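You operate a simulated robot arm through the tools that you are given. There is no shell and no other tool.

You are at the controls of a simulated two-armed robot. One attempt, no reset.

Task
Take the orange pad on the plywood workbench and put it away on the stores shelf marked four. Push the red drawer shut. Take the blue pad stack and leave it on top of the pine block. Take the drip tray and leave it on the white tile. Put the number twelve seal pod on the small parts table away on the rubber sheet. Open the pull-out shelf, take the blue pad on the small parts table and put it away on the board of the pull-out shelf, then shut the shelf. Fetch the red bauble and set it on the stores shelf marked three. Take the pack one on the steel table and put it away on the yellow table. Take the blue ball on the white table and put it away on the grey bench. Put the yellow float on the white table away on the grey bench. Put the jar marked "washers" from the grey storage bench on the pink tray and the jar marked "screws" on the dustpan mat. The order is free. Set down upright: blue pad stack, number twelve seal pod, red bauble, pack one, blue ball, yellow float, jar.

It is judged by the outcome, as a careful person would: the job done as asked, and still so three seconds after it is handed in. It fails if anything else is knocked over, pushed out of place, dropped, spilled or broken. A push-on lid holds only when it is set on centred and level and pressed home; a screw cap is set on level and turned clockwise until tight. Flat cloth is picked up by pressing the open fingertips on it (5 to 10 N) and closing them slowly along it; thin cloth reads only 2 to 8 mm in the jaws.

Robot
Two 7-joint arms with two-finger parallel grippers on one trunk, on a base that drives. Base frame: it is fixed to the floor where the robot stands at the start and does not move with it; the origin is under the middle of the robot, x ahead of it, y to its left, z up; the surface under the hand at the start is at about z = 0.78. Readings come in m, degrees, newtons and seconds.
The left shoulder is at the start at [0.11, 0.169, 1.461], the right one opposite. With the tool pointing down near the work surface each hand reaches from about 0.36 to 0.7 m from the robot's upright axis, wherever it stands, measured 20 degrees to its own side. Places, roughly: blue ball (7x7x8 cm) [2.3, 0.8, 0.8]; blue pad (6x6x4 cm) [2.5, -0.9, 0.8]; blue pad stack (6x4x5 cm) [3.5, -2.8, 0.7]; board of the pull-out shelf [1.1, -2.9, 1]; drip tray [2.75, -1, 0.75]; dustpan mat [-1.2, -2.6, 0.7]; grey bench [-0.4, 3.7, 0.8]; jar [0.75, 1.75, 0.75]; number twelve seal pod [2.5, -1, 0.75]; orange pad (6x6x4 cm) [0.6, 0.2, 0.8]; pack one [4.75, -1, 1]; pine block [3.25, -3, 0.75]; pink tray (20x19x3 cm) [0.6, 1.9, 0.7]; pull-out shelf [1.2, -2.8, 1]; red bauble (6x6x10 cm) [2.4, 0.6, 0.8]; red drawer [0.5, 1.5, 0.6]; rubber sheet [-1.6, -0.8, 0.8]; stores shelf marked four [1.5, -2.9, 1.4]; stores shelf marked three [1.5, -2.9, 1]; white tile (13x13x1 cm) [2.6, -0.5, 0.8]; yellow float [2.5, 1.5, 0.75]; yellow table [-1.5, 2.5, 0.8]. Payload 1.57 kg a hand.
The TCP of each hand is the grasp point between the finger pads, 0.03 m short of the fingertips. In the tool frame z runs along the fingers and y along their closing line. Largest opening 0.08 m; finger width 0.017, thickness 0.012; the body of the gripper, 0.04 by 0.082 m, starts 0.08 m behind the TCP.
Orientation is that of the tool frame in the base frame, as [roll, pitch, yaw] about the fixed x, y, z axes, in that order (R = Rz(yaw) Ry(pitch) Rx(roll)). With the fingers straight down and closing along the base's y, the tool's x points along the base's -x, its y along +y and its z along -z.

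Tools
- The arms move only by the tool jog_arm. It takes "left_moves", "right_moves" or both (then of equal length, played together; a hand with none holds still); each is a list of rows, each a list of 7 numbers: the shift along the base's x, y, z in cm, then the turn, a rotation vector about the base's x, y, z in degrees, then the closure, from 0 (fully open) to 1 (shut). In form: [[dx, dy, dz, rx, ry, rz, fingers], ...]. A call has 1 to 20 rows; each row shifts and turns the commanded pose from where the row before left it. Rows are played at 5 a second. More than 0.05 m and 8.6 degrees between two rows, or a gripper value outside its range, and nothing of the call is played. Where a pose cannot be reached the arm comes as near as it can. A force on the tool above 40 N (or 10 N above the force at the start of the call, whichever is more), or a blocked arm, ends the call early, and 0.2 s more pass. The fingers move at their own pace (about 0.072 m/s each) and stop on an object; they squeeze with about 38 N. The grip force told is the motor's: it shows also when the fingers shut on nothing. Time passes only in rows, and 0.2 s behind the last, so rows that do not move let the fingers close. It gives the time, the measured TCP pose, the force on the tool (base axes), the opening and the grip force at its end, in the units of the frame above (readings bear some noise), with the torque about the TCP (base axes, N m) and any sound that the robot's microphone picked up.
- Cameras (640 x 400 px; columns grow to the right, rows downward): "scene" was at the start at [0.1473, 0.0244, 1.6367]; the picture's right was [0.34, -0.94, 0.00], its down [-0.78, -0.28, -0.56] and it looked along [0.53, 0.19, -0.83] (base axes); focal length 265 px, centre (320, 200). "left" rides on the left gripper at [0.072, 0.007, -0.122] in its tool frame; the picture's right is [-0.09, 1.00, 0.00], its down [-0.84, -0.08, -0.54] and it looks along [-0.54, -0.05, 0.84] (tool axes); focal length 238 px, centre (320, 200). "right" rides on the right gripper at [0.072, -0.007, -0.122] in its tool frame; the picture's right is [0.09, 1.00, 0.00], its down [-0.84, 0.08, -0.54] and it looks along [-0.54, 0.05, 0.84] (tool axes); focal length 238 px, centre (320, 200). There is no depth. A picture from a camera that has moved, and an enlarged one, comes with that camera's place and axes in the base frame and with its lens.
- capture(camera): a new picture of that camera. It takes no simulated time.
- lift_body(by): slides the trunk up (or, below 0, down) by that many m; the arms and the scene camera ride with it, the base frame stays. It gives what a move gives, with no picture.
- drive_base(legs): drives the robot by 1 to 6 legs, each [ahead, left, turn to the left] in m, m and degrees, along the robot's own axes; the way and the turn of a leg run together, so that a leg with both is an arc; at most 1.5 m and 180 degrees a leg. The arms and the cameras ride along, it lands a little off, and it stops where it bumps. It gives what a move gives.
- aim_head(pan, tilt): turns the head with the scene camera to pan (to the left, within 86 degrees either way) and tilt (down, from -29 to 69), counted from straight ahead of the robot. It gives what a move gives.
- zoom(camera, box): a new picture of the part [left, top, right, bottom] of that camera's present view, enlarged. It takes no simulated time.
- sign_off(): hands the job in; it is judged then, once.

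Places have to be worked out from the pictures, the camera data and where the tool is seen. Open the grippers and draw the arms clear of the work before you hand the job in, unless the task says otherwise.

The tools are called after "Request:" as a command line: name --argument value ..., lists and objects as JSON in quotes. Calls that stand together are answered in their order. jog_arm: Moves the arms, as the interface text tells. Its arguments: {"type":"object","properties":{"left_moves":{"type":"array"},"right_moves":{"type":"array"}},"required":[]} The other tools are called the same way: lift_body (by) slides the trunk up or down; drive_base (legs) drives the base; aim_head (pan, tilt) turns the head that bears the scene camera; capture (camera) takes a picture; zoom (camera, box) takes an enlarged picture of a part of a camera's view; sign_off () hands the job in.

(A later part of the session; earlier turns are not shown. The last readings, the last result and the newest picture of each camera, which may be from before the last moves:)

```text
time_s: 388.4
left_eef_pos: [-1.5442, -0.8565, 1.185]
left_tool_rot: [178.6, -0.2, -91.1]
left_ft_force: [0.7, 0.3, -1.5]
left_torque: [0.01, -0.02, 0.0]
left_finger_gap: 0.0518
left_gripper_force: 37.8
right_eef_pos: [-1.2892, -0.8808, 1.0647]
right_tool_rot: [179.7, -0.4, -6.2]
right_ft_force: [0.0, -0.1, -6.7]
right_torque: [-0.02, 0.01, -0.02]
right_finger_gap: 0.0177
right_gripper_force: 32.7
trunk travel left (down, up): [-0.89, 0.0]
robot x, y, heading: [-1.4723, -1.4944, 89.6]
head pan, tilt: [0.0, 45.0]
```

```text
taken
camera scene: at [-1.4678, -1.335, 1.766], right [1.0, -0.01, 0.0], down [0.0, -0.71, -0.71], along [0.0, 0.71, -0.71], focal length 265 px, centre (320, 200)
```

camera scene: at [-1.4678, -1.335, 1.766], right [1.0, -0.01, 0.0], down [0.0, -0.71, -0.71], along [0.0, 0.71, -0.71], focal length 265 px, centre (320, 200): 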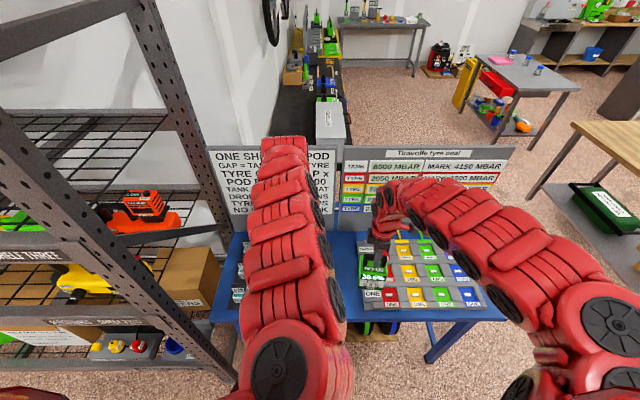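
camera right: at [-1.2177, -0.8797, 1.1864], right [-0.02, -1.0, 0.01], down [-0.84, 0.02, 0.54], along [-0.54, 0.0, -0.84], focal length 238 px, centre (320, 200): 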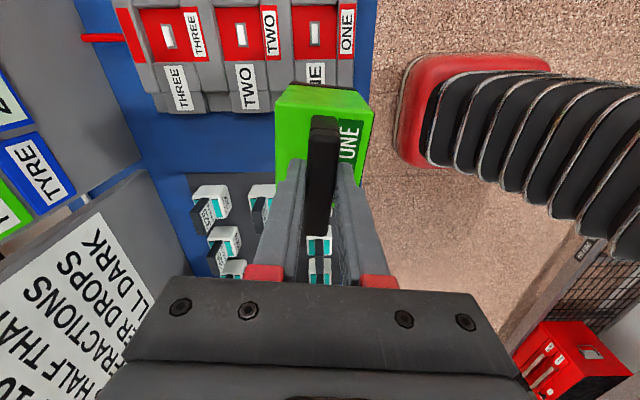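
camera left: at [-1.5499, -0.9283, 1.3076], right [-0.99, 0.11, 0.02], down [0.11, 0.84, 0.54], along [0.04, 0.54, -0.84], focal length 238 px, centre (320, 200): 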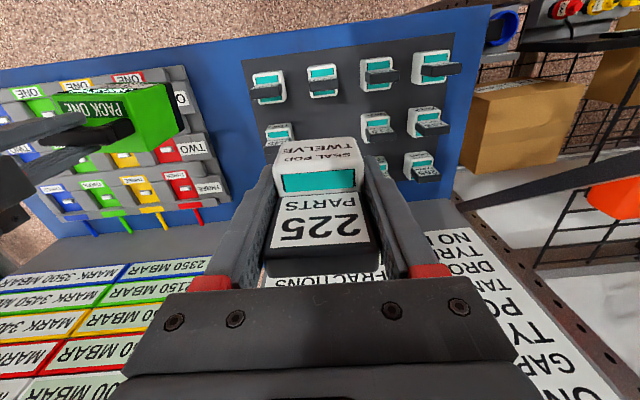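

From this view the slot's centre works out to ≈[−1.5625, −0.776] with the sheet at z≈0.778. I drive 6 cm closer and position over the slot while still high.

Request:
drive_base --legs '[[0.06, 0, 0]]'

Request:
jog_arm --left_moves '[[-0.9, 1.2, -4, 0, 0, 0, 1], [-0.9, 1, -4.5, 0, 0, 0, 1], [0, 0, -4.5, 0, 0, 0, 1], [0, 0, -3, 0, 0, 0, 1], [0, 0, 0, 0, 0, 0, 1]]'

Request:
capture --camera "left"

```text
time_s: 389.4
left_eef_pos: [-1.5439, -0.8036, 1.1886]
left_tool_rot: [178.6, 0.0, -91.2]
left_ft_force: [0.1, -1.0, -0.7]
left_torque: [0.06, 0.01, 0.02]
left_finger_gap: 0.0513
left_gripper_force: 38.2
right_eef_pos: [-1.2886, -0.8251, 1.0676]
right_tool_rot: [179.9, -0.5, -6.3]
right_ft_force: [-0.8, -0.6, -6.8]
right_torque: [0.02, -0.02, 0.0]
right_finger_gap: 0.0177
right_gripper_force: 32.3
trunk travel left (down, up): [-0.89, 0.0]
robot x, y, heading: [-1.4718, -1.4359, 89.7]
head pan, tilt: [0.0, 45.0]
```

```text
time_s: 390.6
left_eef_pos: [-1.5623, -0.7758, 1.0255]
left_tool_rot: [178.6, -0.2, -91.1]
left_ft_force: [-0.1, -0.2, -1.4]
left_torque: [0.0, 0.0, 0.0]
left_finger_gap: 0.0516
left_gripper_force: 38.0
right_eef_pos: [-1.2877, -0.8206, 1.0638]
right_tool_rot: [179.7, -0.5, -6.3]
right_ft_force: [-0.2, -1.0, -5.8]
right_torque: [0.0, 0.01, -0.01]
right_finger_gap: 0.0178
right_gripper_force: 32.4
trunk travel left (down, up): [-0.89, 0.0]
robot x, y, heading: [-1.4728, -1.4397, 89.7]
head pan, tilt: [0.0, 45.0]
```

```text
taken
camera left: at [-1.5665, -0.8467, 1.1476], right [-0.99, 0.11, 0.02], down [0.11, 0.84, 0.54], along [0.04, 0.54, -0.84], focal length 238 px, centre (320, 200)
```

left: 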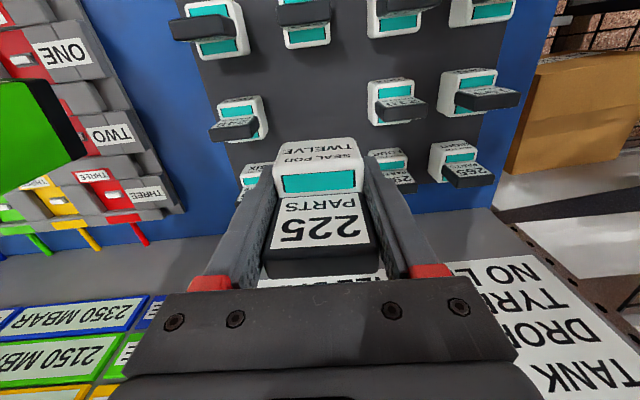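

The slot centre is confirmed at [−1.560, −0.776]. I lower straight down into it.

Request:
jog_arm --left_moves '[[0.2, 0, -4.5, 0, 0, 0, 1], [0, 0, -4.5, 0, 0, 0, 1], [0, 0, -4.5, 0, 0, 0, 1], [0, 0, -4, 0, 0, 0, 1], [0, 0, 0, 0, 0, 0, 1]]'

Request:
capture --camera "left"

```text
time_s: 391.8
left_eef_pos: [-1.5627, -0.7832, 0.915]
left_tool_rot: [178.7, -0.3, -91.1]
left_ft_force: [-0.2, -0.5, -1.5]
left_torque: [0.04, -0.02, 0.01]
left_finger_gap: 0.0518
left_gripper_force: 37.0
left hand out of reach, approached as far as the arm can: row 3, 4
right_eef_pos: [-1.2898, -0.8182, 1.0636]
right_tool_rot: [179.5, -0.6, -6.2]
right_ft_force: [-0.2, 0.3, -7.5]
right_torque: [-0.01, -0.05, -0.01]
right_finger_gap: 0.0178
right_gripper_force: 32.6
trunk travel left (down, up): [-0.89, 0.0]
robot x, y, heading: [-1.4674, -1.4348, 89.5]
head pan, tilt: [0.0, 45.0]
```

```text
taken
camera left: at [-1.567, -0.8525, 1.0384], right [-0.99, 0.11, 0.02], down [0.11, 0.84, 0.54], along [0.04, 0.53, -0.84], focal length 238 px, centre (320, 200)
```

left: 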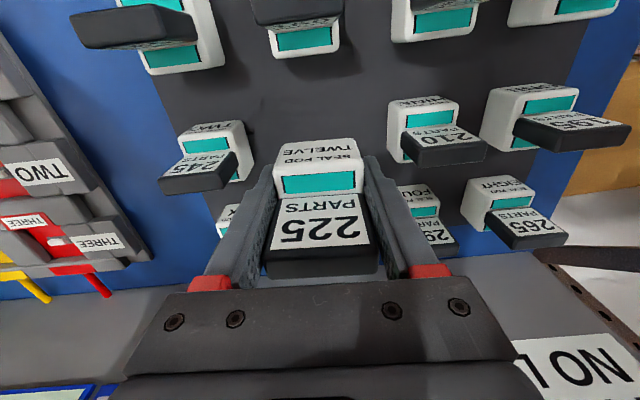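

The arm can't go lower from this trunk height. I'll lower the trunk, but first raise the right hand so the pack keeps clear of the items below.

Request:
jog_arm --right_moves '[[0, 0, 3, 0, 0, 0, 1], [0, 0, 3, 0, 0, 0, 1], [0, 0, 3, 0, 0, 0, 1], [0, 0, 0, 0, 0, 0, 1]]'

Request:
capture --camera "right"

```text
time_s: 392.8
left_eef_pos: [-1.5615, -0.7821, 0.9155]
left_tool_rot: [178.6, -0.2, -91.2]
left_ft_force: [0.1, -1.1, -2.0]
left_torque: [-0.04, -0.02, -0.04]
left_finger_gap: 0.0514
left_gripper_force: 38.1
right_eef_pos: [-1.2888, -0.794, 1.1467]
right_tool_rot: [179.5, -0.5, -6.3]
right_ft_force: [-0.6, -0.1, -7.2]
right_torque: [0.04, -0.04, -0.01]
right_finger_gap: 0.0177
right_gripper_force: 32.5
right hand out of reach, approached as far as the arm can: row 1, 2, 3
trunk travel left (down, up): [-0.89, 0.0]
robot x, y, heading: [-1.4675, -1.4381, 89.7]
head pan, tilt: [0.0, 45.0]
```

```text
taken
camera right: at [-1.2162, -0.7937, 1.2688], right [-0.02, -1.0, 0.01], down [-0.84, 0.02, 0.53], along [-0.54, 0.0, -0.84], focal length 238 px, centre (320, 200)
```

right: 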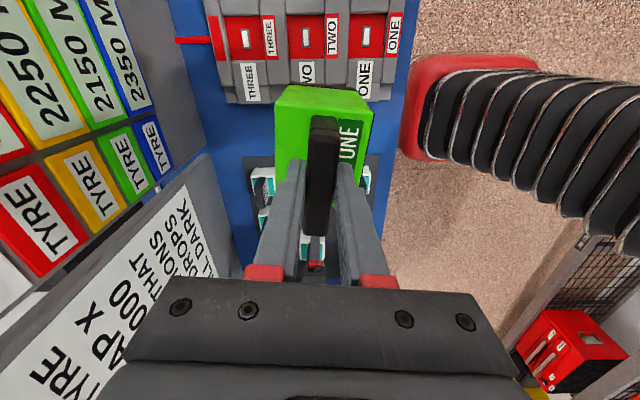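

Now I lower the trunk 6 cm, trim the position, and check.

Request:
lift_body --by -0.06

Request:
jog_arm --left_moves '[[0.1, 0.6, 0, 0, 0, 1, 1], [0, 0, 0, 0, 0, 0, 1]]'

Request:
capture --camera "left"

```text
time_s: 393.8
left_eef_pos: [-1.5613, -0.7826, 0.8563]
left_tool_rot: [178.6, -0.3, -91.2]
left_ft_force: [0.7, -1.4, -1.9]
left_torque: [0.0, -0.03, 0.01]
left_finger_gap: 0.0515
left_gripper_force: 38.0
right_eef_pos: [-1.2894, -0.7944, 1.0857]
right_tool_rot: [179.5, -0.5, -6.2]
right_ft_force: [0.1, -0.1, -5.9]
right_torque: [-0.03, -0.02, 0.0]
right_finger_gap: 0.0174
right_gripper_force: 32.7
trunk travel left (down, up): [-0.83, 0.06]
robot x, y, heading: [-1.4683, -1.4352, 89.8]
head pan, tilt: [0.0, 45.0]
```

```text
time_s: 394.4
left_eef_pos: [-1.5605, -0.7805, 0.8588]
left_tool_rot: [178.7, -0.2, -90.3]
left_ft_force: [0.6, -0.5, -1.2]
left_torque: [-0.02, -0.03, 0.04]
left_finger_gap: 0.0517
left_gripper_force: 38.2
left hand out of reach, approached as far as the arm can: row 1
right_eef_pos: [-1.288, -0.7955, 1.0871]
right_tool_rot: [179.6, -0.5, -6.3]
right_ft_force: [0.0, 1.1, -6.8]
right_torque: [-0.02, -0.02, 0.02]
right_finger_gap: 0.0179
right_gripper_force: 32.2
trunk travel left (down, up): [-0.83, 0.06]
robot x, y, heading: [-1.4679, -1.44, 89.6]
head pan, tilt: [0.0, 45.0]
```

```text
taken
camera left: at [-1.5649, -0.8509, 0.9812], right [-1.0, 0.09, 0.02], down [0.09, 0.84, 0.54], along [0.03, 0.54, -0.84], focal length 238 px, centre (320, 200)
```

left: 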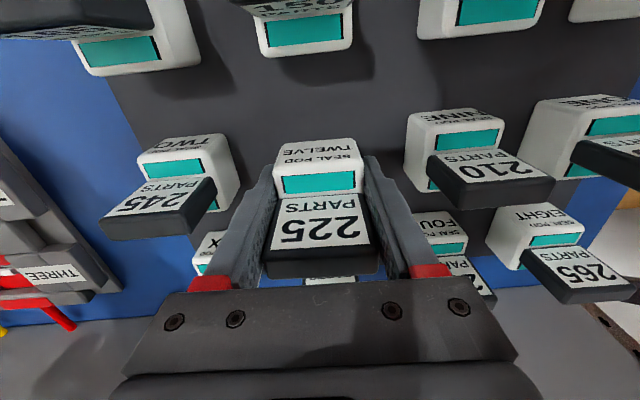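

Lined up between TWO and NINE. I lower further with the trunk until contact.

Request:
lift_body --by -0.03

Request:
lift_body --by -0.006

Request:
lift_body --by -0.004

```text
time_s: 395.1
left_eef_pos: [-1.5612, -0.781, 0.828]
left_tool_rot: [178.6, -0.3, -90.2]
left_ft_force: [0.5, -0.2, -2.7]
left_torque: [0.01, -0.01, 0.02]
left_finger_gap: 0.0514
left_gripper_force: 38.2
right_eef_pos: [-1.2881, -0.7942, 1.0566]
right_tool_rot: [179.5, -0.5, -6.3]
right_ft_force: [-0.2, 0.2, -6.2]
right_torque: [-0.01, -0.02, 0.03]
right_finger_gap: 0.0177
right_gripper_force: 32.4
trunk travel left (down, up): [-0.8, 0.09]
robot x, y, heading: [-1.4691, -1.4413, 89.6]
head pan, tilt: [0.0, 45.0]
```

```text
time_s: 395.7
left_eef_pos: [-1.5612, -0.7817, 0.8231]
left_tool_rot: [178.5, -0.3, -90.2]
left_ft_force: [0.4, -5.3, 4.9]
left_torque: [0.05, -0.16, -0.08]
left_finger_gap: 0.0515
left_gripper_force: 38.0
right_eef_pos: [-1.2902, -0.7949, 1.0508]
right_tool_rot: [179.6, -0.5, -6.3]
right_ft_force: [-0.5, 0.5, -7.1]
right_torque: [0.03, -0.01, 0.0]
right_finger_gap: 0.0179
right_gripper_force: 32.5
trunk travel left (down, up): [-0.794, 0.096]
robot x, y, heading: [-1.4724, -1.435, 89.6]
head pan, tilt: [0.0, 45.0]
```

```text
time_s: 396.2
left_eef_pos: [-1.5608, -0.7812, 0.8214]
left_tool_rot: [178.7, 0.1, -90.1]
left_ft_force: [-3.9, -4.0, 29.9]
left_torque: [-0.1, -0.69, -0.03]
left_finger_gap: 0.0514
left_gripper_force: 38.3
right_eef_pos: [-1.2883, -0.7967, 1.0488]
right_tool_rot: [179.7, -0.5, -6.2]
right_ft_force: [0.7, -0.6, -6.5]
right_torque: [-0.01, -0.03, 0.02]
right_finger_gap: 0.0178
right_gripper_force: 32.3
trunk travel left (down, up): [-0.79, 0.1]
robot x, y, heading: [-1.4688, -1.4326, 89.6]
head pan, tilt: [0.0, 45.0]
```

Contact. I ease up 3 mm with the trunk, open to 6.5 cm, and rise vertically.

Request:
lift_body --by 0.003

Request:
jog_arm --left_moves '[[0, 0, 0, 0, 0, 0, 0.35], [0, 0, 0, 0, 0, 0, 0.2], [0, 0, 0, 0, 0, 0, 0.2], [0, 0, 0, 0, 0, 0, 0.2]]'

Request:
lift_body --by 0.1

Request:
capture --camera "left"

```text
time_s: 396.7
left_eef_pos: [-1.562, -0.7811, 0.8228]
left_tool_rot: [178.6, -0.1, -90.1]
left_ft_force: [-1.7, 3.5, 13.8]
left_torque: [0.6, -0.33, 0.12]
left_finger_gap: 0.0516
left_gripper_force: 38.3
right_eef_pos: [-1.2889, -0.7947, 1.0512]
right_tool_rot: [179.6, -0.5, -6.2]
right_ft_force: [0.2, 0.1, -6.9]
right_torque: [-0.04, -0.01, 0.0]
right_finger_gap: 0.0177
right_gripper_force: 32.6
trunk travel left (down, up): [-0.793, 0.097]
robot x, y, heading: [-1.4674, -1.4406, 89.7]
head pan, tilt: [0.0, 45.0]
```

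```text
time_s: 397.7
left_eef_pos: [-1.5611, -0.781, 0.8207]
left_tool_rot: [178.7, -0.2, -90.2]
left_ft_force: [-0.7, -0.1, -0.6]
left_torque: [0.01, -0.01, 0.02]
left_finger_gap: 0.0639
left_gripper_force: 0.0
right_eef_pos: [-1.2876, -0.7952, 1.0495]
right_tool_rot: [179.5, -0.5, -6.3]
right_ft_force: [-0.5, -0.2, -6.2]
right_torque: [0.02, -0.01, 0.0]
right_finger_gap: 0.0178
right_gripper_force: 32.7
trunk travel left (down, up): [-0.793, 0.097]
robot x, y, heading: [-1.4685, -1.4347, 89.5]
head pan, tilt: [0.0, 45.0]
```

```text
time_s: 399.1
left_eef_pos: [-1.5612, -0.7798, 0.9187]
left_tool_rot: [178.6, -0.3, -90.2]
left_ft_force: [0.1, 0.4, -0.2]
left_torque: [0.0, 0.01, -0.04]
left_finger_gap: 0.064
left_gripper_force: 0.0
right_eef_pos: [-1.2893, -0.7941, 1.1461]
right_tool_rot: [179.5, -0.5, -6.2]
right_ft_force: [0.0, 0.1, -6.7]
right_torque: [-0.02, -0.02, -0.02]
right_finger_gap: 0.0179
right_gripper_force: 32.6
right hand out of reach, approached as far as the arm can: row 1
trunk travel left (down, up): [-0.89, 0.0]
robot x, y, heading: [-1.4696, -1.4368, 89.5]
head pan, tilt: [0.0, 45.0]
```

```text
taken
camera left: at [-1.5649, -0.8509, 1.0408], right [-1.0, 0.1, 0.02], down [0.09, 0.84, 0.54], along [0.03, 0.54, -0.84], focal length 238 px, centre (320, 200)
```

left: 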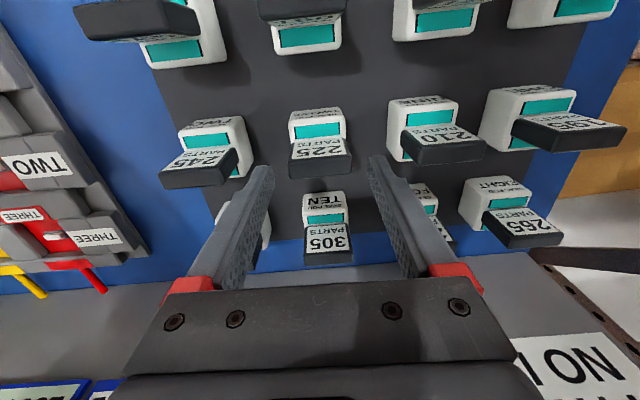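

Pod twelve stands in its slot with the others. I raise the left hand, back out, and head for the yellow table with pack one.

Request:
jog_arm --left_moves '[[0, 0, 4.5, 0, 0, 0, 0.1], [0, 0, 4.5, 0, 0, 0, 0], [0, 0, 4, 0, 0, 0, 0]]'

Request:
drive_base --legs '[[-0.4, 0, 0], [0, -1.1, 0], [1.4, 0, 0]]'

Request:
aim_head --pan 20 --tilt 25

Request:
capture --camera "scene"

```text
time_s: 399.9
left_eef_pos: [-1.5603, -0.7784, 1.0494]
left_tool_rot: [178.8, -0.2, -90.2]
left_ft_force: [0.4, 0.8, -0.2]
left_torque: [0.01, 0.02, 0.0]
left_finger_gap: 0.0799
left_gripper_force: 0.0
right_eef_pos: [-1.2878, -0.7943, 1.1472]
right_tool_rot: [179.5, -0.4, -6.3]
right_ft_force: [-0.5, 0.3, -6.9]
right_torque: [0.03, -0.06, 0.01]
right_finger_gap: 0.0179
right_gripper_force: 32.5
trunk travel left (down, up): [-0.89, 0.0]
robot x, y, heading: [-1.4689, -1.4383, 89.7]
head pan, tilt: [0.0, 45.0]
```

```text
time_s: 414.2
left_eef_pos: [-0.4871, 0.2289, 1.0491]
left_tool_rot: [178.6, -0.4, -89.5]
left_ft_force: [-0.7, 0.7, -0.4]
left_torque: [-0.01, 0.0, -0.03]
left_finger_gap: 0.0797
left_gripper_force: 0.1
right_eef_pos: [-0.2153, 0.2173, 1.1466]
right_tool_rot: [179.5, -0.5, -5.6]
right_ft_force: [-0.5, 0.1, -6.5]
right_torque: [0.0, -0.04, -0.04]
right_finger_gap: 0.0178
right_gripper_force: 32.3
trunk travel left (down, up): [-0.89, 0.0]
robot x, y, heading: [-0.3873, -0.4263, 90.1]
head pan, tilt: [0.0, 45.0]
```

```text
time_s: 415.0
left_eef_pos: [-0.4873, 0.2294, 1.0486]
left_tool_rot: [178.6, -0.3, -89.4]
left_ft_force: [-0.2, -0.1, 0.0]
left_torque: [0.02, 0.01, 0.02]
left_finger_gap: 0.08
left_gripper_force: 0.1
right_eef_pos: [-0.2156, 0.2179, 1.146]
right_tool_rot: [179.5, -0.5, -5.5]
right_ft_force: [-1.1, -0.7, -7.3]
right_torque: [-0.03, 0.01, -0.01]
right_finger_gap: 0.0176
right_gripper_force: 32.6
trunk travel left (down, up): [-0.89, 0.0]
robot x, y, heading: [-0.3878, -0.4245, 90.4]
head pan, tilt: [20.0, 25.0]
```

```text
taken
camera scene: at [-0.4197, -0.2593, 1.7962], right [0.94, 0.35, 0.0], down [0.15, -0.4, -0.91], along [-0.31, 0.85, -0.42], focal length 265 px, centre (320, 200)
```

scene: 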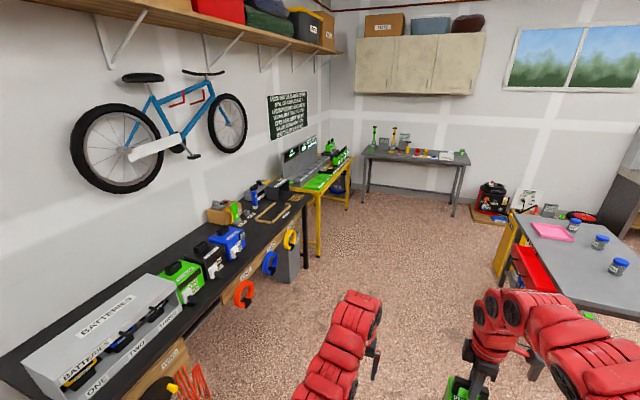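

The yellow table stands along the west wall beyond the black bench (east edge x≈−1.18, y 1.75–3.08). I drive north and turn to face it.

Request:
drive_base --legs '[[1.4, 0, 0], [1.3, 0, 0], [0, 0, 90]]'

Request:
aim_head --pan 0 --tilt 35

Request:
capture --camera "scene"

```text
time_s: 432.0
left_eef_pos: [-1.0753, 2.1856, 1.0486]
left_tool_rot: [178.6, -0.3, 0.7]
left_ft_force: [-0.5, 0.4, -0.8]
left_torque: [0.0, 0.0, 0.01]
left_finger_gap: 0.0798
left_gripper_force: 0.0
right_eef_pos: [-1.0625, 2.4587, 1.1464]
right_tool_rot: [179.6, -0.4, 84.5]
right_ft_force: [-1.0, 0.1, -6.6]
right_torque: [0.01, -0.01, -0.03]
right_finger_gap: 0.0177
right_gripper_force: 32.5
trunk travel left (down, up): [-0.89, 0.0]
robot x, y, heading: [-0.4196, 2.2894, -179.8]
head pan, tilt: [20.0, 25.0]
```

```text
time_s: 432.8
left_eef_pos: [-1.0747, 2.1853, 1.0489]
left_tool_rot: [178.6, -0.3, 0.7]
left_ft_force: [0.4, 0.3, 0.1]
left_torque: [-0.03, 0.01, 0.0]
left_finger_gap: 0.0801
left_gripper_force: 0.0
right_eef_pos: [-1.0637, 2.4587, 1.1472]
right_tool_rot: [179.5, -0.5, 84.5]
right_ft_force: [0.4, 0.0, -6.5]
right_torque: [0.02, -0.01, 0.02]
right_finger_gap: 0.0179
right_gripper_force: 32.5
trunk travel left (down, up): [-0.89, 0.0]
robot x, y, heading: [-0.4164, 2.2868, -179.7]
head pan, tilt: [0.0, 35.0]
```

```text
taken
camera scene: at [-0.5878, 2.2856, 1.7806], right [-0.01, 1.0, 0.0], down [0.57, 0.0, -0.82], along [-0.82, -0.01, -0.57], focal length 265 px, centre (320, 200)
```

scene: 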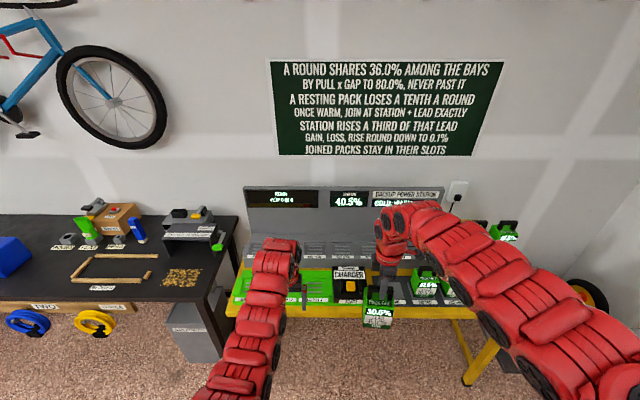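

The table holds a power station, charger and other packs. I zoom in to choose a free spot.

Request:
zoom --camera "scene" --box '[220, 170, 540, 370]'

Request:
capture --camera "left"

Request:
capture --camera "right"

```text
2.00 times, centred on (380, 270) of scene
camera zoom: at [-0.5878, 2.2856, 1.7806], right [-0.01, 1.0, 0.0], down [0.57, 0.0, -0.82], along [-0.82, -0.01, -0.57], focal length 531 px, centre (200, 60)
```

zoom: 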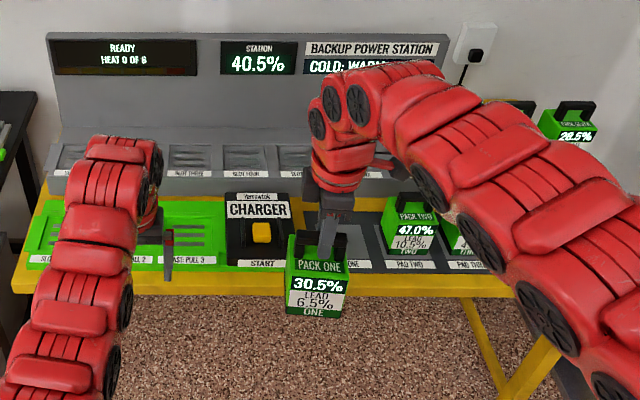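

```text
taken
camera left: at [-1.0032, 2.1836, 1.171], right [-0.08, -1.0, 0.02], down [-0.84, 0.08, 0.54], along [-0.54, 0.02, -0.84], focal length 238 px, centre (320, 200)
```

left: 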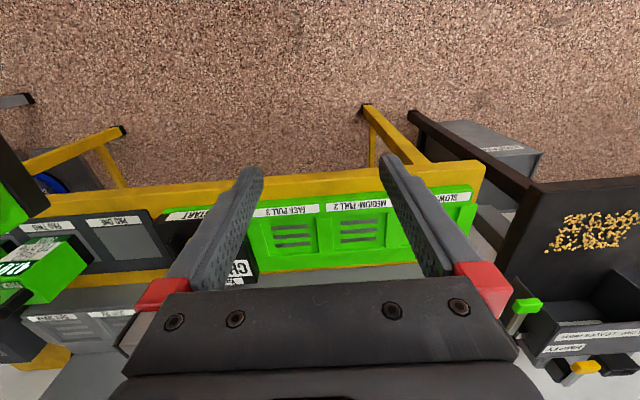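

```text
taken
camera right: at [-1.0629, 2.53, 1.2688], right [1.0, 0.0, 0.01], down [-0.01, -0.84, 0.53], along [0.01, -0.53, -0.84], focal length 238 px, centre (320, 200)
```

right: 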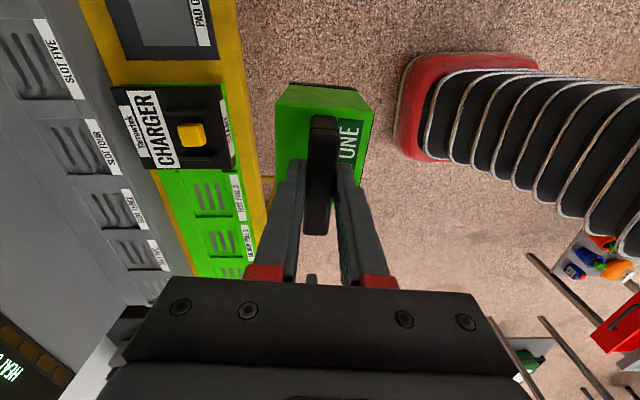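

PAD ONE (beside the charger, before pack two's pad) is empty: centre about [−1.30, 2.578]. I drive so the right hand can reach it.

Request:
drive_base --legs '[[0, -0.12, 0], [0.22, 0, 0]]'

Request:
capture --camera "right"

Request:
capture --camera "scene"

```text
time_s: 435.3
left_eef_pos: [-1.2904, 2.3034, 1.0506]
left_tool_rot: [178.6, -0.2, 0.8]
left_ft_force: [0.2, 0.3, -1.0]
left_torque: [0.05, 0.04, -0.06]
left_finger_gap: 0.0799
left_gripper_force: 0.0
right_eef_pos: [-1.2786, 2.5767, 1.1484]
right_tool_rot: [179.6, -0.5, 84.6]
right_ft_force: [-0.1, 0.6, -6.9]
right_torque: [0.04, 0.0, 0.0]
right_finger_gap: 0.0177
right_gripper_force: 32.3
trunk travel left (down, up): [-0.89, 0.0]
robot x, y, heading: [-0.6343, 2.4021, -179.4]
head pan, tilt: [0.0, 35.0]
```

```text
taken
camera right: at [-1.2789, 2.648, 1.2698], right [1.0, 0.0, 0.01], down [-0.01, -0.84, 0.53], along [0.01, -0.53, -0.84], focal length 238 px, centre (320, 200)
```

right: 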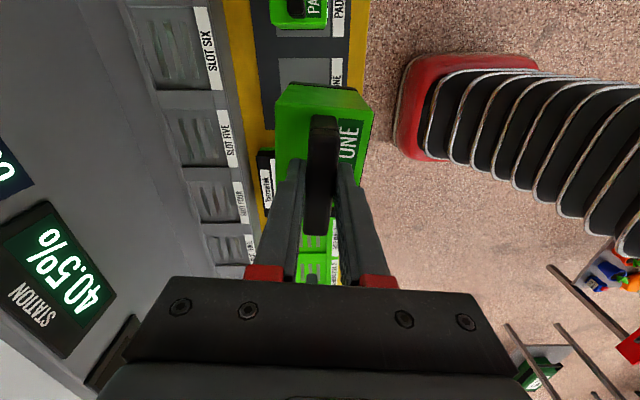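

```text
taken
camera scene: at [-0.8026, 2.4047, 1.7809], right [-0.01, 1.0, 0.0], down [0.57, 0.01, -0.82], along [-0.82, -0.01, -0.57], focal length 265 px, centre (320, 200)
```

scene: 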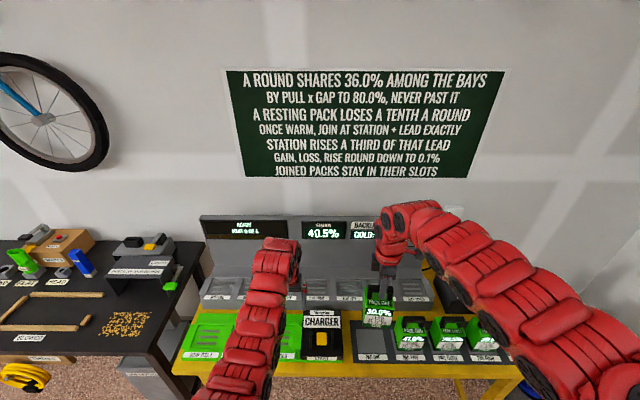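

I zoom on PAD ONE to refine its centre.

Request:
zoom --camera "scene" --box '[290, 270, 450, 380]'

Request:
zoom --camera "right" --box '[220, 0, 400, 200]'

```text
3.64 times, centred on (370, 325) of scene
camera zoom: at [-0.8026, 2.4047, 1.7809], right [-0.01, 1.0, 0.0], down [0.57, 0.01, -0.82], along [-0.82, -0.01, -0.57], focal length 965 px, centre (138, -254)
```

zoom: 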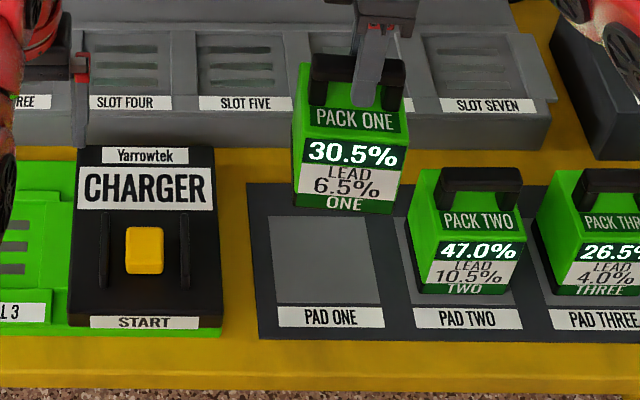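

```text
2.00 times, centred on (310, 100) of right
camera zoom: at [-1.2789, 2.648, 1.2698], right [1.0, 0.0, 0.01], down [-0.01, -0.84, 0.53], along [0.01, -0.53, -0.84], focal length 477 px, centre (340, 400)
```

zoom: 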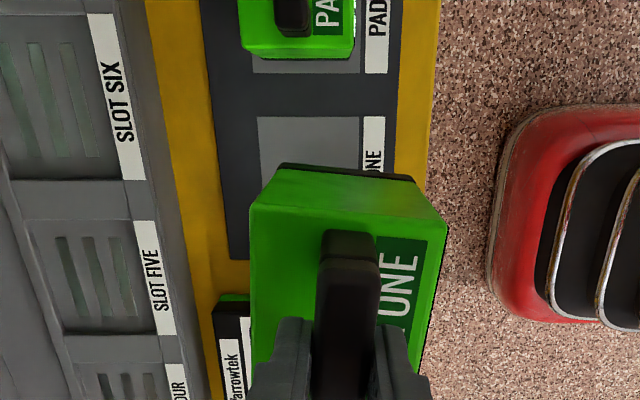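

PAD ONE centre is [−1.300, 2.589]. I align over it and lower the pack.

Request:
jog_arm --right_moves '[[-1, 0.6, 0, 0, 0, 2.8, 1], [-1.1, 0.6, 0, 0, 0, 2.7, 1], [0, 0, -4, 0, 0, 0, 1], [0, 0, -4, 0, 0, 0, 1], [0, 0, -4, 0, 0, 0, 1], [0, 0, -3, 0, 0, 0, 1], [0, 0, 0, 0, 0, 0, 1]]'

Request:
zoom --camera "scene" --box '[290, 270, 450, 380]'

Request:
capture --camera "right"

```text
time_s: 436.9
left_eef_pos: [-1.2906, 2.3037, 1.0494]
left_tool_rot: [178.7, -0.2, 0.8]
left_ft_force: [0.4, -0.5, 0.1]
left_torque: [-0.01, 0.01, 0.03]
left_finger_gap: 0.0801
left_gripper_force: 0.1
right_eef_pos: [-1.2979, 2.5872, 0.9968]
right_tool_rot: [179.5, -0.5, 90.3]
right_ft_force: [-0.5, -0.1, -6.4]
right_torque: [0.02, 0.03, 0.01]
right_finger_gap: 0.0175
right_gripper_force: 32.5
trunk travel left (down, up): [-0.89, 0.0]
robot x, y, heading: [-0.6327, 2.4068, -179.5]
head pan, tilt: [0.0, 35.0]
```

```text
3.64 times, centred on (370, 325) of scene
camera zoom: at [-0.8043, 2.4046, 1.7807], right [-0.01, 1.0, 0.0], down [0.57, 0.01, -0.82], along [-0.82, -0.01, -0.57], focal length 965 px, centre (138, -254)
```

zoom: 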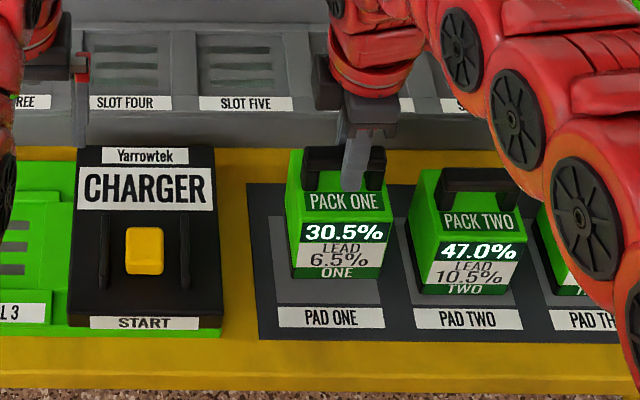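

```text
taken
camera right: at [-1.3051, 2.6587, 1.1194], right [1.0, 0.09, 0.01], down [0.07, -0.84, 0.53], along [0.06, -0.53, -0.84], focal length 238 px, centre (320, 200)
```

right: 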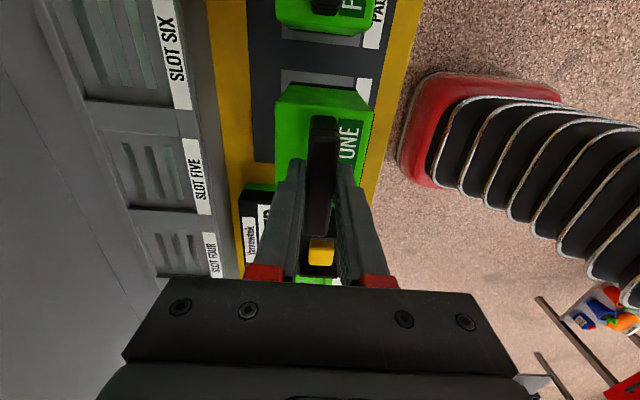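

Well positioned. I lower in smaller steps to contact.

Request:
jog_arm --right_moves '[[0, 0, -2, 0, 0, 0, 1], [0, 0, -0.8, 0, 0, 0, 1], [0, 0, -0.4, 0, 0, 0, 1], [0, 0, 0, 0, 0, 0, 1]]'

Request:
jog_arm --right_moves '[[0, 0, -0.4, 0, 0, 0, 1], [0, 0, 0, 0, 0, 0, 1]]'

Request:
jog_arm --right_moves '[[0, 0, -0.4, 0, 0, 0, 1], [0, 0, 0, 0, 0, 0, 1]]'

```text
time_s: 437.9
left_eef_pos: [-1.2917, 2.3025, 1.0476]
left_tool_rot: [178.7, -0.3, 0.7]
left_ft_force: [-0.1, 0.0, -0.9]
left_torque: [0.0, -0.03, 0.03]
left_finger_gap: 0.0798
left_gripper_force: 0.0
right_eef_pos: [-1.3004, 2.5887, 0.9634]
right_tool_rot: [179.4, -0.5, 90.2]
right_ft_force: [0.4, -0.8, -7.1]
right_torque: [0.03, 0.01, 0.01]
right_finger_gap: 0.0177
right_gripper_force: 32.6
trunk travel left (down, up): [-0.89, 0.0]
robot x, y, heading: [-0.6358, 2.4044, -179.4]
head pan, tilt: [0.0, 35.0]
```

```text
time_s: 438.5
left_eef_pos: [-1.2909, 2.3037, 1.048]
left_tool_rot: [178.7, -0.2, 0.7]
left_ft_force: [-0.2, -0.1, -0.3]
left_torque: [0.0, 0.01, 0.0]
left_finger_gap: 0.0802
left_gripper_force: 0.0
right_eef_pos: [-1.3008, 2.587, 0.9611]
right_tool_rot: [179.6, -0.5, 90.2]
right_ft_force: [-0.4, 0.9, -5.6]
right_torque: [0.0, 0.01, 0.01]
right_finger_gap: 0.0179
right_gripper_force: 33.2
trunk travel left (down, up): [-0.89, 0.0]
robot x, y, heading: [-0.6339, 2.4035, -179.7]
head pan, tilt: [0.0, 35.0]
```

```text
time_s: 439.1
left_eef_pos: [-1.2912, 2.3046, 1.0489]
left_tool_rot: [178.7, -0.2, 0.8]
left_ft_force: [0.2, -0.4, -0.1]
left_torque: [-0.02, 0.0, 0.01]
left_finger_gap: 0.0802
left_gripper_force: 0.1
right_eef_pos: [-1.3001, 2.5881, 0.9584]
right_tool_rot: [179.6, -0.5, 90.1]
right_ft_force: [0.1, 1.4, -1.4]
right_torque: [-0.15, 0.15, 0.0]
right_finger_gap: 0.0178
right_gripper_force: 32.0
trunk travel left (down, up): [-0.89, 0.0]
robot x, y, heading: [-0.6377, 2.4084, -179.4]
head pan, tilt: [0.0, 35.0]
```

The weight is being taken by the pad. I lower 2 mm more, open, and rise straight up.

Request:
jog_arm --right_moves '[[0, 0, -0.2, 0, 0, 0, 1], [0, 0, 0, 0, 0, 0, 0.85], [0, 0, 0, 0, 0, 0, 0.4], [0, 0, 0, 0, 0, 0, 0.3], [0, 0, 2, 0, 0, 0, 0.3], [0, 0, 4, 0, 0, 0, 0.3], [0, 0, 4, 0, 0, 0, 0.3], [0, 0, 4, 0, 0, 0, 0.3]]'

Request:
zoom --camera "scene" --box '[290, 270, 450, 380]'

Request:
capture --camera "right"

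```text
time_s: 440.9
left_eef_pos: [-1.2908, 2.3036, 1.0489]
left_tool_rot: [178.7, -0.1, 0.8]
left_ft_force: [-0.2, -0.1, 0.1]
left_torque: [0.01, -0.02, 0.0]
left_finger_gap: 0.08
left_gripper_force: 0.0
right_eef_pos: [-1.2979, 2.5875, 1.0981]
right_tool_rot: [179.6, -0.5, 90.3]
right_ft_force: [0.0, 0.0, -0.1]
right_torque: [0.04, 0.01, -0.02]
right_finger_gap: 0.0557
right_gripper_force: 0.0
trunk travel left (down, up): [-0.89, 0.0]
robot x, y, heading: [-0.6383, 2.4053, -179.5]
head pan, tilt: [0.0, 35.0]
```

```text
3.64 times, centred on (370, 325) of scene
camera zoom: at [-0.8034, 2.4044, 1.7808], right [-0.01, 1.0, 0.0], down [0.57, 0.01, -0.82], along [-0.82, -0.01, -0.57], focal length 965 px, centre (138, -254)
```

zoom: 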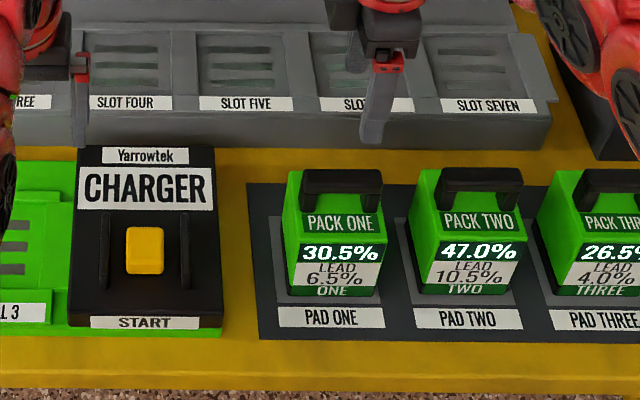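

```text
taken
camera right: at [-1.3054, 2.6591, 1.2198], right [1.0, 0.1, 0.01], down [0.08, -0.84, 0.53], along [0.06, -0.53, -0.85], focal length 238 px, centre (320, 200)
```

right: 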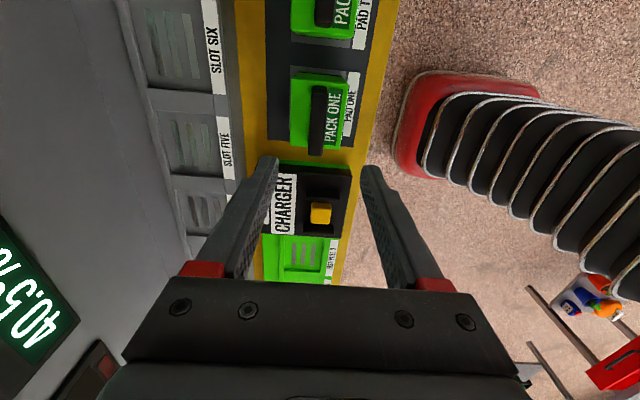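

Pack one is on its pad. Next: the red drawer and jars at the grey storage bench. I back off and turn to face east, then look.

Request:
drive_base --legs '[[-0.3, 0, 0], [0, 0, 90], [0, 0, 90], [0, -0.75, 0]]'

Request:
lift_body --by -0.115

Request:
aim_head --pan 0 --tilt 45

Request:
capture --camera "scene"

```text
time_s: 454.3
left_eef_pos: [0.3315, 1.771, 1.0493]
left_tool_rot: [178.6, -0.2, -178.3]
left_ft_force: [0.1, 0.3, 0.5]
left_torque: [-0.02, 0.0, 0.0]
left_finger_gap: 0.0801
left_gripper_force: 0.1
right_eef_pos: [0.3432, 1.4855, 1.0966]
right_tool_rot: [179.5, -0.6, -89.0]
right_ft_force: [-0.1, 0.3, 0.5]
right_torque: [0.0, 0.0, -0.02]
right_finger_gap: 0.056
right_gripper_force: 0.0
trunk travel left (down, up): [-0.89, 0.0]
robot x, y, heading: [-0.3224, 1.6589, 1.3]
head pan, tilt: [0.0, 35.0]
```

```text
time_s: 455.7
left_eef_pos: [0.3319, 1.7707, 0.9352]
left_tool_rot: [178.7, -0.2, -178.3]
left_ft_force: [-0.8, -0.1, -0.1]
left_torque: [-0.01, -0.01, 0.01]
left_finger_gap: 0.08
left_gripper_force: 0.0
right_eef_pos: [0.3423, 1.4867, 0.982]
right_tool_rot: [179.6, -0.6, -89.0]
right_ft_force: [0.1, -0.9, 0.5]
right_torque: [0.04, 0.01, 0.01]
right_finger_gap: 0.056
right_gripper_force: 0.1
trunk travel left (down, up): [-0.775, 0.115]
robot x, y, heading: [-0.318, 1.6574, 1.2]
head pan, tilt: [0.0, 35.0]
```

```text
time_s: 456.4
left_eef_pos: [0.3312, 1.7712, 0.9339]
left_tool_rot: [178.8, -0.2, -178.3]
left_ft_force: [0.2, 0.0, 0.3]
left_torque: [0.01, -0.01, -0.02]
left_finger_gap: 0.0799
left_gripper_force: 0.0
right_eef_pos: [0.3425, 1.4861, 0.9806]
right_tool_rot: [179.5, -0.5, -89.0]
right_ft_force: [-1.0, -0.1, -0.9]
right_torque: [0.01, 0.02, -0.03]
right_finger_gap: 0.056
right_gripper_force: 0.1
trunk travel left (down, up): [-0.775, 0.115]
robot x, y, heading: [-0.3207, 1.6572, 1.7]
head pan, tilt: [0.0, 45.0]
```

```text
taken
camera scene: at [-0.1615, 1.6616, 1.6509], right [0.02, -1.0, 0.0], down [-0.71, -0.02, -0.71], along [0.71, 0.02, -0.71], focal length 265 px, centre (320, 200)
```

scene: 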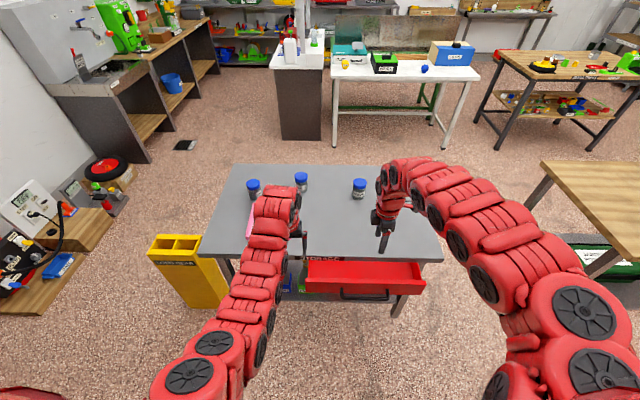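

The red drawer is open toward me. I reorient the right hand to point forward-down (tilt ~50°) to push its front.

Request:
drive_base --legs '[[-0.15, 0, -1.5]]'

Request:
jog_arm --right_moves '[[0, 0, 0, 0, 0, -8.2, 0.3], [0, 0, 0, 0, 0, -8.2, 0.3], [0, 0, 0, 0, 0, -8.2, 0.5], [0, 0, 0, 0, 0, -8.2, 1], [0, 0, 0, 0, 0, -8.2, 1], [0, 0, 0, 0, 0, -8.2, 1], [0, 0, 0, 0, 0, -8.2, 1], [0, 0, 0, 0, 0, -8.2, 1], [0, 0, 0, 0, 0, -8.2, 1], [0, 0, 0, 0, 0, -8.2, 1], [0, 0, 0, 0, 0, -8, 1], [0, 0, 0, 0, -8.4, 0, 1], [0, 0, 0, 0, -8.4, 0, 1], [0, 0, 0, 0, -8.4, 0, 1], [0, 0, 0, 0, -8.4, 0, 1], [0, 0, 0, 0, -8.4, 0, 1], [0, 0, 0, 0, -8.4, 0, 1], [0, 0, 0, 0, 0, 0, 1]]'

Request:
capture --camera "right"

Request:
capture --camera "scene"

```text
time_s: 457.8
left_eef_pos: [0.185, 1.7515, 0.9327]
left_tool_rot: [178.7, -0.2, -179.9]
left_ft_force: [0.0, -0.5, -0.6]
left_torque: [0.0, 0.02, 0.03]
left_finger_gap: 0.0801
left_gripper_force: 0.1
right_eef_pos: [0.1894, 1.4661, 0.9808]
right_tool_rot: [179.6, -0.4, -90.5]
right_ft_force: [-0.7, -0.4, 0.1]
right_torque: [0.0, -0.03, -0.03]
right_finger_gap: 0.0561
right_gripper_force: 0.1
trunk travel left (down, up): [-0.775, 0.115]
robot x, y, heading: [-0.4719, 1.6558, -0.1]
head pan, tilt: [0.0, 45.0]
```

```text
time_s: 461.6
left_eef_pos: [0.1825, 1.752, 0.934]
left_tool_rot: [178.7, -0.3, -180.0]
left_ft_force: [-0.1, 0.7, -0.2]
left_torque: [-0.02, 0.0, 0.05]
left_finger_gap: 0.08
left_gripper_force: 0.1
right_eef_pos: [0.2983, 1.4572, 0.9723]
right_tool_rot: [178.9, 49.9, 179.2]
right_ft_force: [-1.4, 0.7, -0.4]
right_torque: [0.0, -0.02, -0.01]
right_finger_gap: 0.0003
right_gripper_force: 20.7
right hand out of reach, approached as far as the arm can: row 12, 13, 14, 15, 16, 17
trunk travel left (down, up): [-0.775, 0.115]
robot x, y, heading: [-0.4764, 1.6547, -0.2]
head pan, tilt: [0.0, 45.0]
```

```text
taken
camera right: at [0.1594, 1.4509, 0.9957], right [-0.06, 1.0, -0.06], down [0.12, 0.07, 0.99], along [0.99, 0.05, -0.13], focal length 238 px, centre (320, 200)
```

right: 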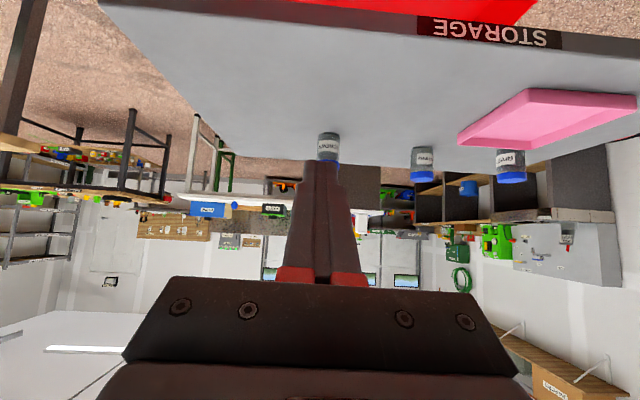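

```text
taken
camera scene: at [-0.3117, 1.6563, 1.6509], right [0.0, -1.0, 0.0], down [-0.71, 0.0, -0.71], along [0.71, 0.0, -0.71], focal length 265 px, centre (320, 200)
```

scene: 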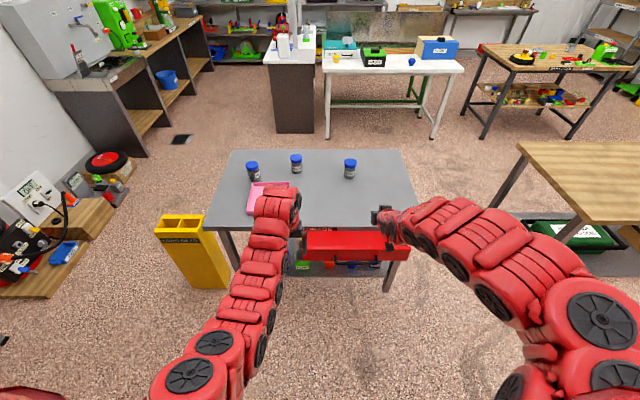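

I zoom on the drawer to locate its front and handle.

Request:
zoom --camera "scene" --box '[280, 200, 430, 300]'

Request:
zoom --camera "scene" --box '[220, 140, 380, 240]'

```text
4.00 times, centred on (355, 250) of scene
camera zoom: at [-0.3117, 1.6563, 1.6509], right [0.0, -1.0, 0.0], down [-0.71, 0.0, -0.71], along [0.71, 0.0, -0.71], focal length 1062 px, centre (180, 0)
```

zoom: 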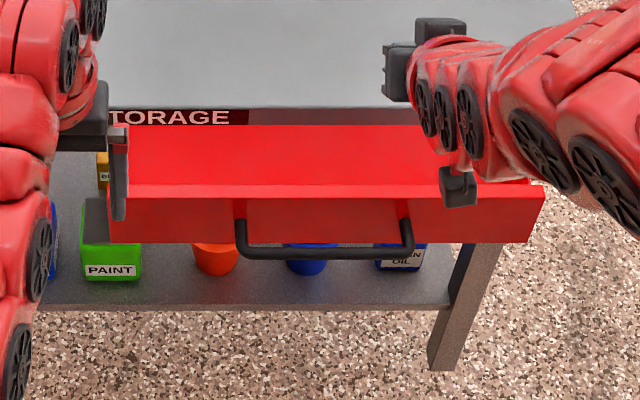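

```text
4.00 times, centred on (300, 190) of scene
camera zoom: at [-0.3117, 1.6563, 1.6509], right [0.0, -1.0, 0.0], down [-0.71, 0.0, -0.71], along [0.71, 0.0, -0.71], focal length 1062 px, centre (400, 240)
```

zoom: 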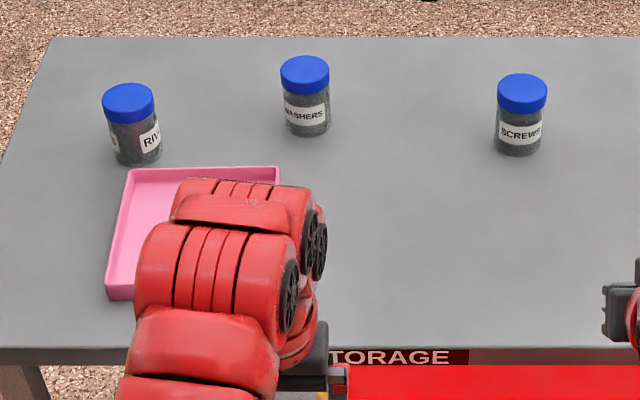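

Panel front is at x≈0.35, z 0.61–0.69, handle bar just below; washers and screws jars are identified too. I lower the trunk and bring the closed right fingers in front of the panel.

Request:
jog_arm --right_moves '[[-3, 1, 0, 0, 0, 0, 1], [-2.5, 1.5, 0, 0, 0, 0, 1], [0, 1.5, 0, 0, 0, 0, 1]]'

Request:
lift_body --by -0.22

Request:
capture --camera "right"

Request:
capture --camera "scene"

```text
time_s: 462.4
left_eef_pos: [0.183, 1.7513, 0.9342]
left_tool_rot: [178.8, -0.2, -179.9]
left_ft_force: [-0.3, -0.4, 0.1]
left_torque: [0.02, 0.01, -0.02]
left_finger_gap: 0.0801
left_gripper_force: 0.0
right_eef_pos: [0.2977, 1.4939, 0.9689]
right_tool_rot: [178.9, 49.8, 179.2]
right_ft_force: [0.8, 0.7, -0.2]
right_torque: [0.03, -0.01, 0.0]
right_finger_gap: 0.0
right_gripper_force: 21.4
right hand out of reach, approached as far as the arm can: row 1, 2
trunk travel left (down, up): [-0.775, 0.115]
robot x, y, heading: [-0.4734, 1.653, -0.1]
head pan, tilt: [0.0, 45.0]
```

```text
time_s: 464.8
left_eef_pos: [0.1837, 1.7507, 0.7139]
left_tool_rot: [178.7, -0.2, -179.9]
left_ft_force: [-0.1, 0.0, 0.0]
left_torque: [0.02, 0.0, -0.02]
left_finger_gap: 0.0801
left_gripper_force: 0.1
right_eef_pos: [0.297, 1.4944, 0.7478]
right_tool_rot: [178.9, 49.7, 179.2]
right_ft_force: [0.1, 0.2, 0.2]
right_torque: [-0.05, 0.04, 0.0]
right_finger_gap: 0.0003
right_gripper_force: 20.8
trunk travel left (down, up): [-0.555, 0.335]
robot x, y, heading: [-0.4731, 1.6542, -0.4]
head pan, tilt: [0.0, 45.0]
```

```text
taken
camera right: at [0.1583, 1.4872, 0.7719], right [-0.06, 1.0, -0.06], down [0.13, 0.07, 0.99], along [0.99, 0.05, -0.13], focal length 238 px, centre (320, 200)
```

right: 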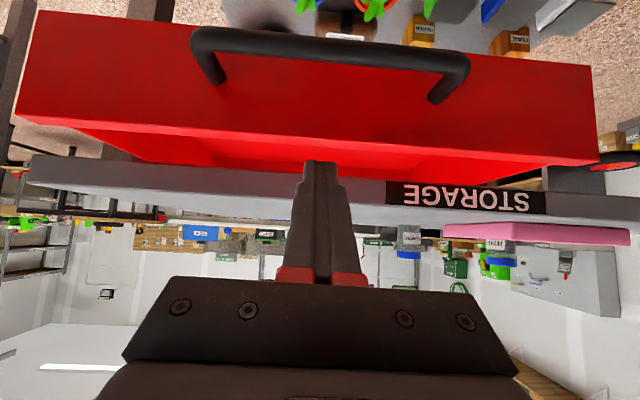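

```text
taken
camera scene: at [-0.3119, 1.6555, 1.4309], right [0.0, -1.0, 0.0], down [-0.71, 0.0, -0.71], along [0.71, 0.0, -0.71], focal length 265 px, centre (320, 200)
```

scene: 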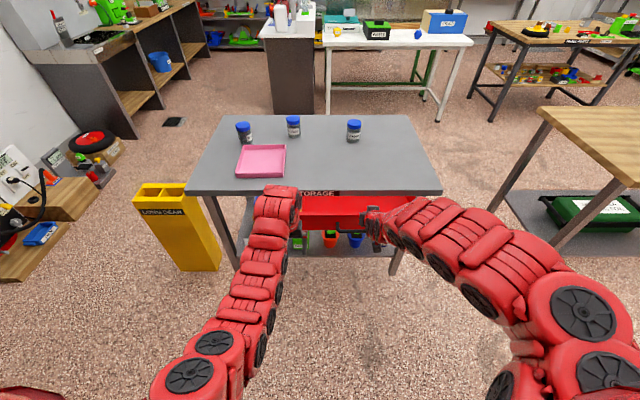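

Panel front at x≈0.344, z 0.60–0.70, handle bar z≈0.64. I lower the fingertips to z≈0.675 just above the handle and push in +x.

Request:
jog_arm --right_moves '[[-1, 0.3, -2, 0, 0, 0, 1], [0, 0.3, -2, 0, 0, 0, 1], [0, 0, -1.5, 0, 0, 0, 1], [1, 0, 0, 0, 0, 0, 1], [1, 0, 0, 0, 0, 0, 1], [1, 0, 0, 0, 0, 0, 1], [0, 0, 0, 0, 0, 0, 1]]'

Request:
capture --camera "right"

```text
time_s: 466.4
left_eef_pos: [0.1835, 1.7509, 0.7142]
left_tool_rot: [178.8, -0.2, -179.9]
left_ft_force: [-0.6, -0.2, -0.3]
left_torque: [0.0, -0.02, 0.05]
left_finger_gap: 0.0801
left_gripper_force: 0.1
right_eef_pos: [0.3186, 1.5002, 0.6939]
right_tool_rot: [179.0, 49.8, 179.2]
right_ft_force: [0.3, 1.2, 0.2]
right_torque: [-0.01, 0.02, 0.01]
right_finger_gap: 0.0
right_gripper_force: 21.6
trunk travel left (down, up): [-0.555, 0.335]
robot x, y, heading: [-0.4708, 1.657, 0.1]
head pan, tilt: [0.0, 45.0]
```

```text
taken
camera right: at [0.1787, 1.4935, 0.7173], right [-0.06, 1.0, -0.06], down [0.12, 0.07, 0.99], along [0.99, 0.05, -0.13], focal length 238 px, centre (320, 200)
```

right: 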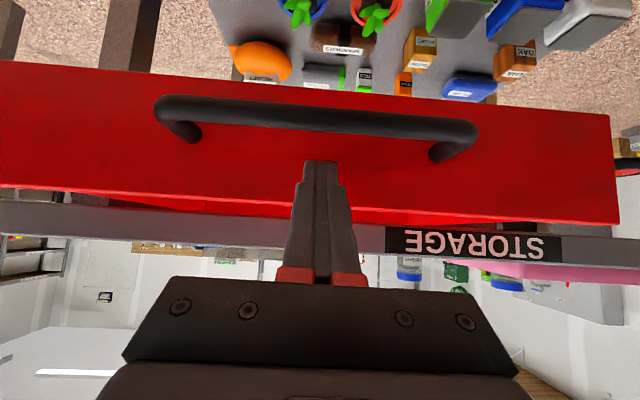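

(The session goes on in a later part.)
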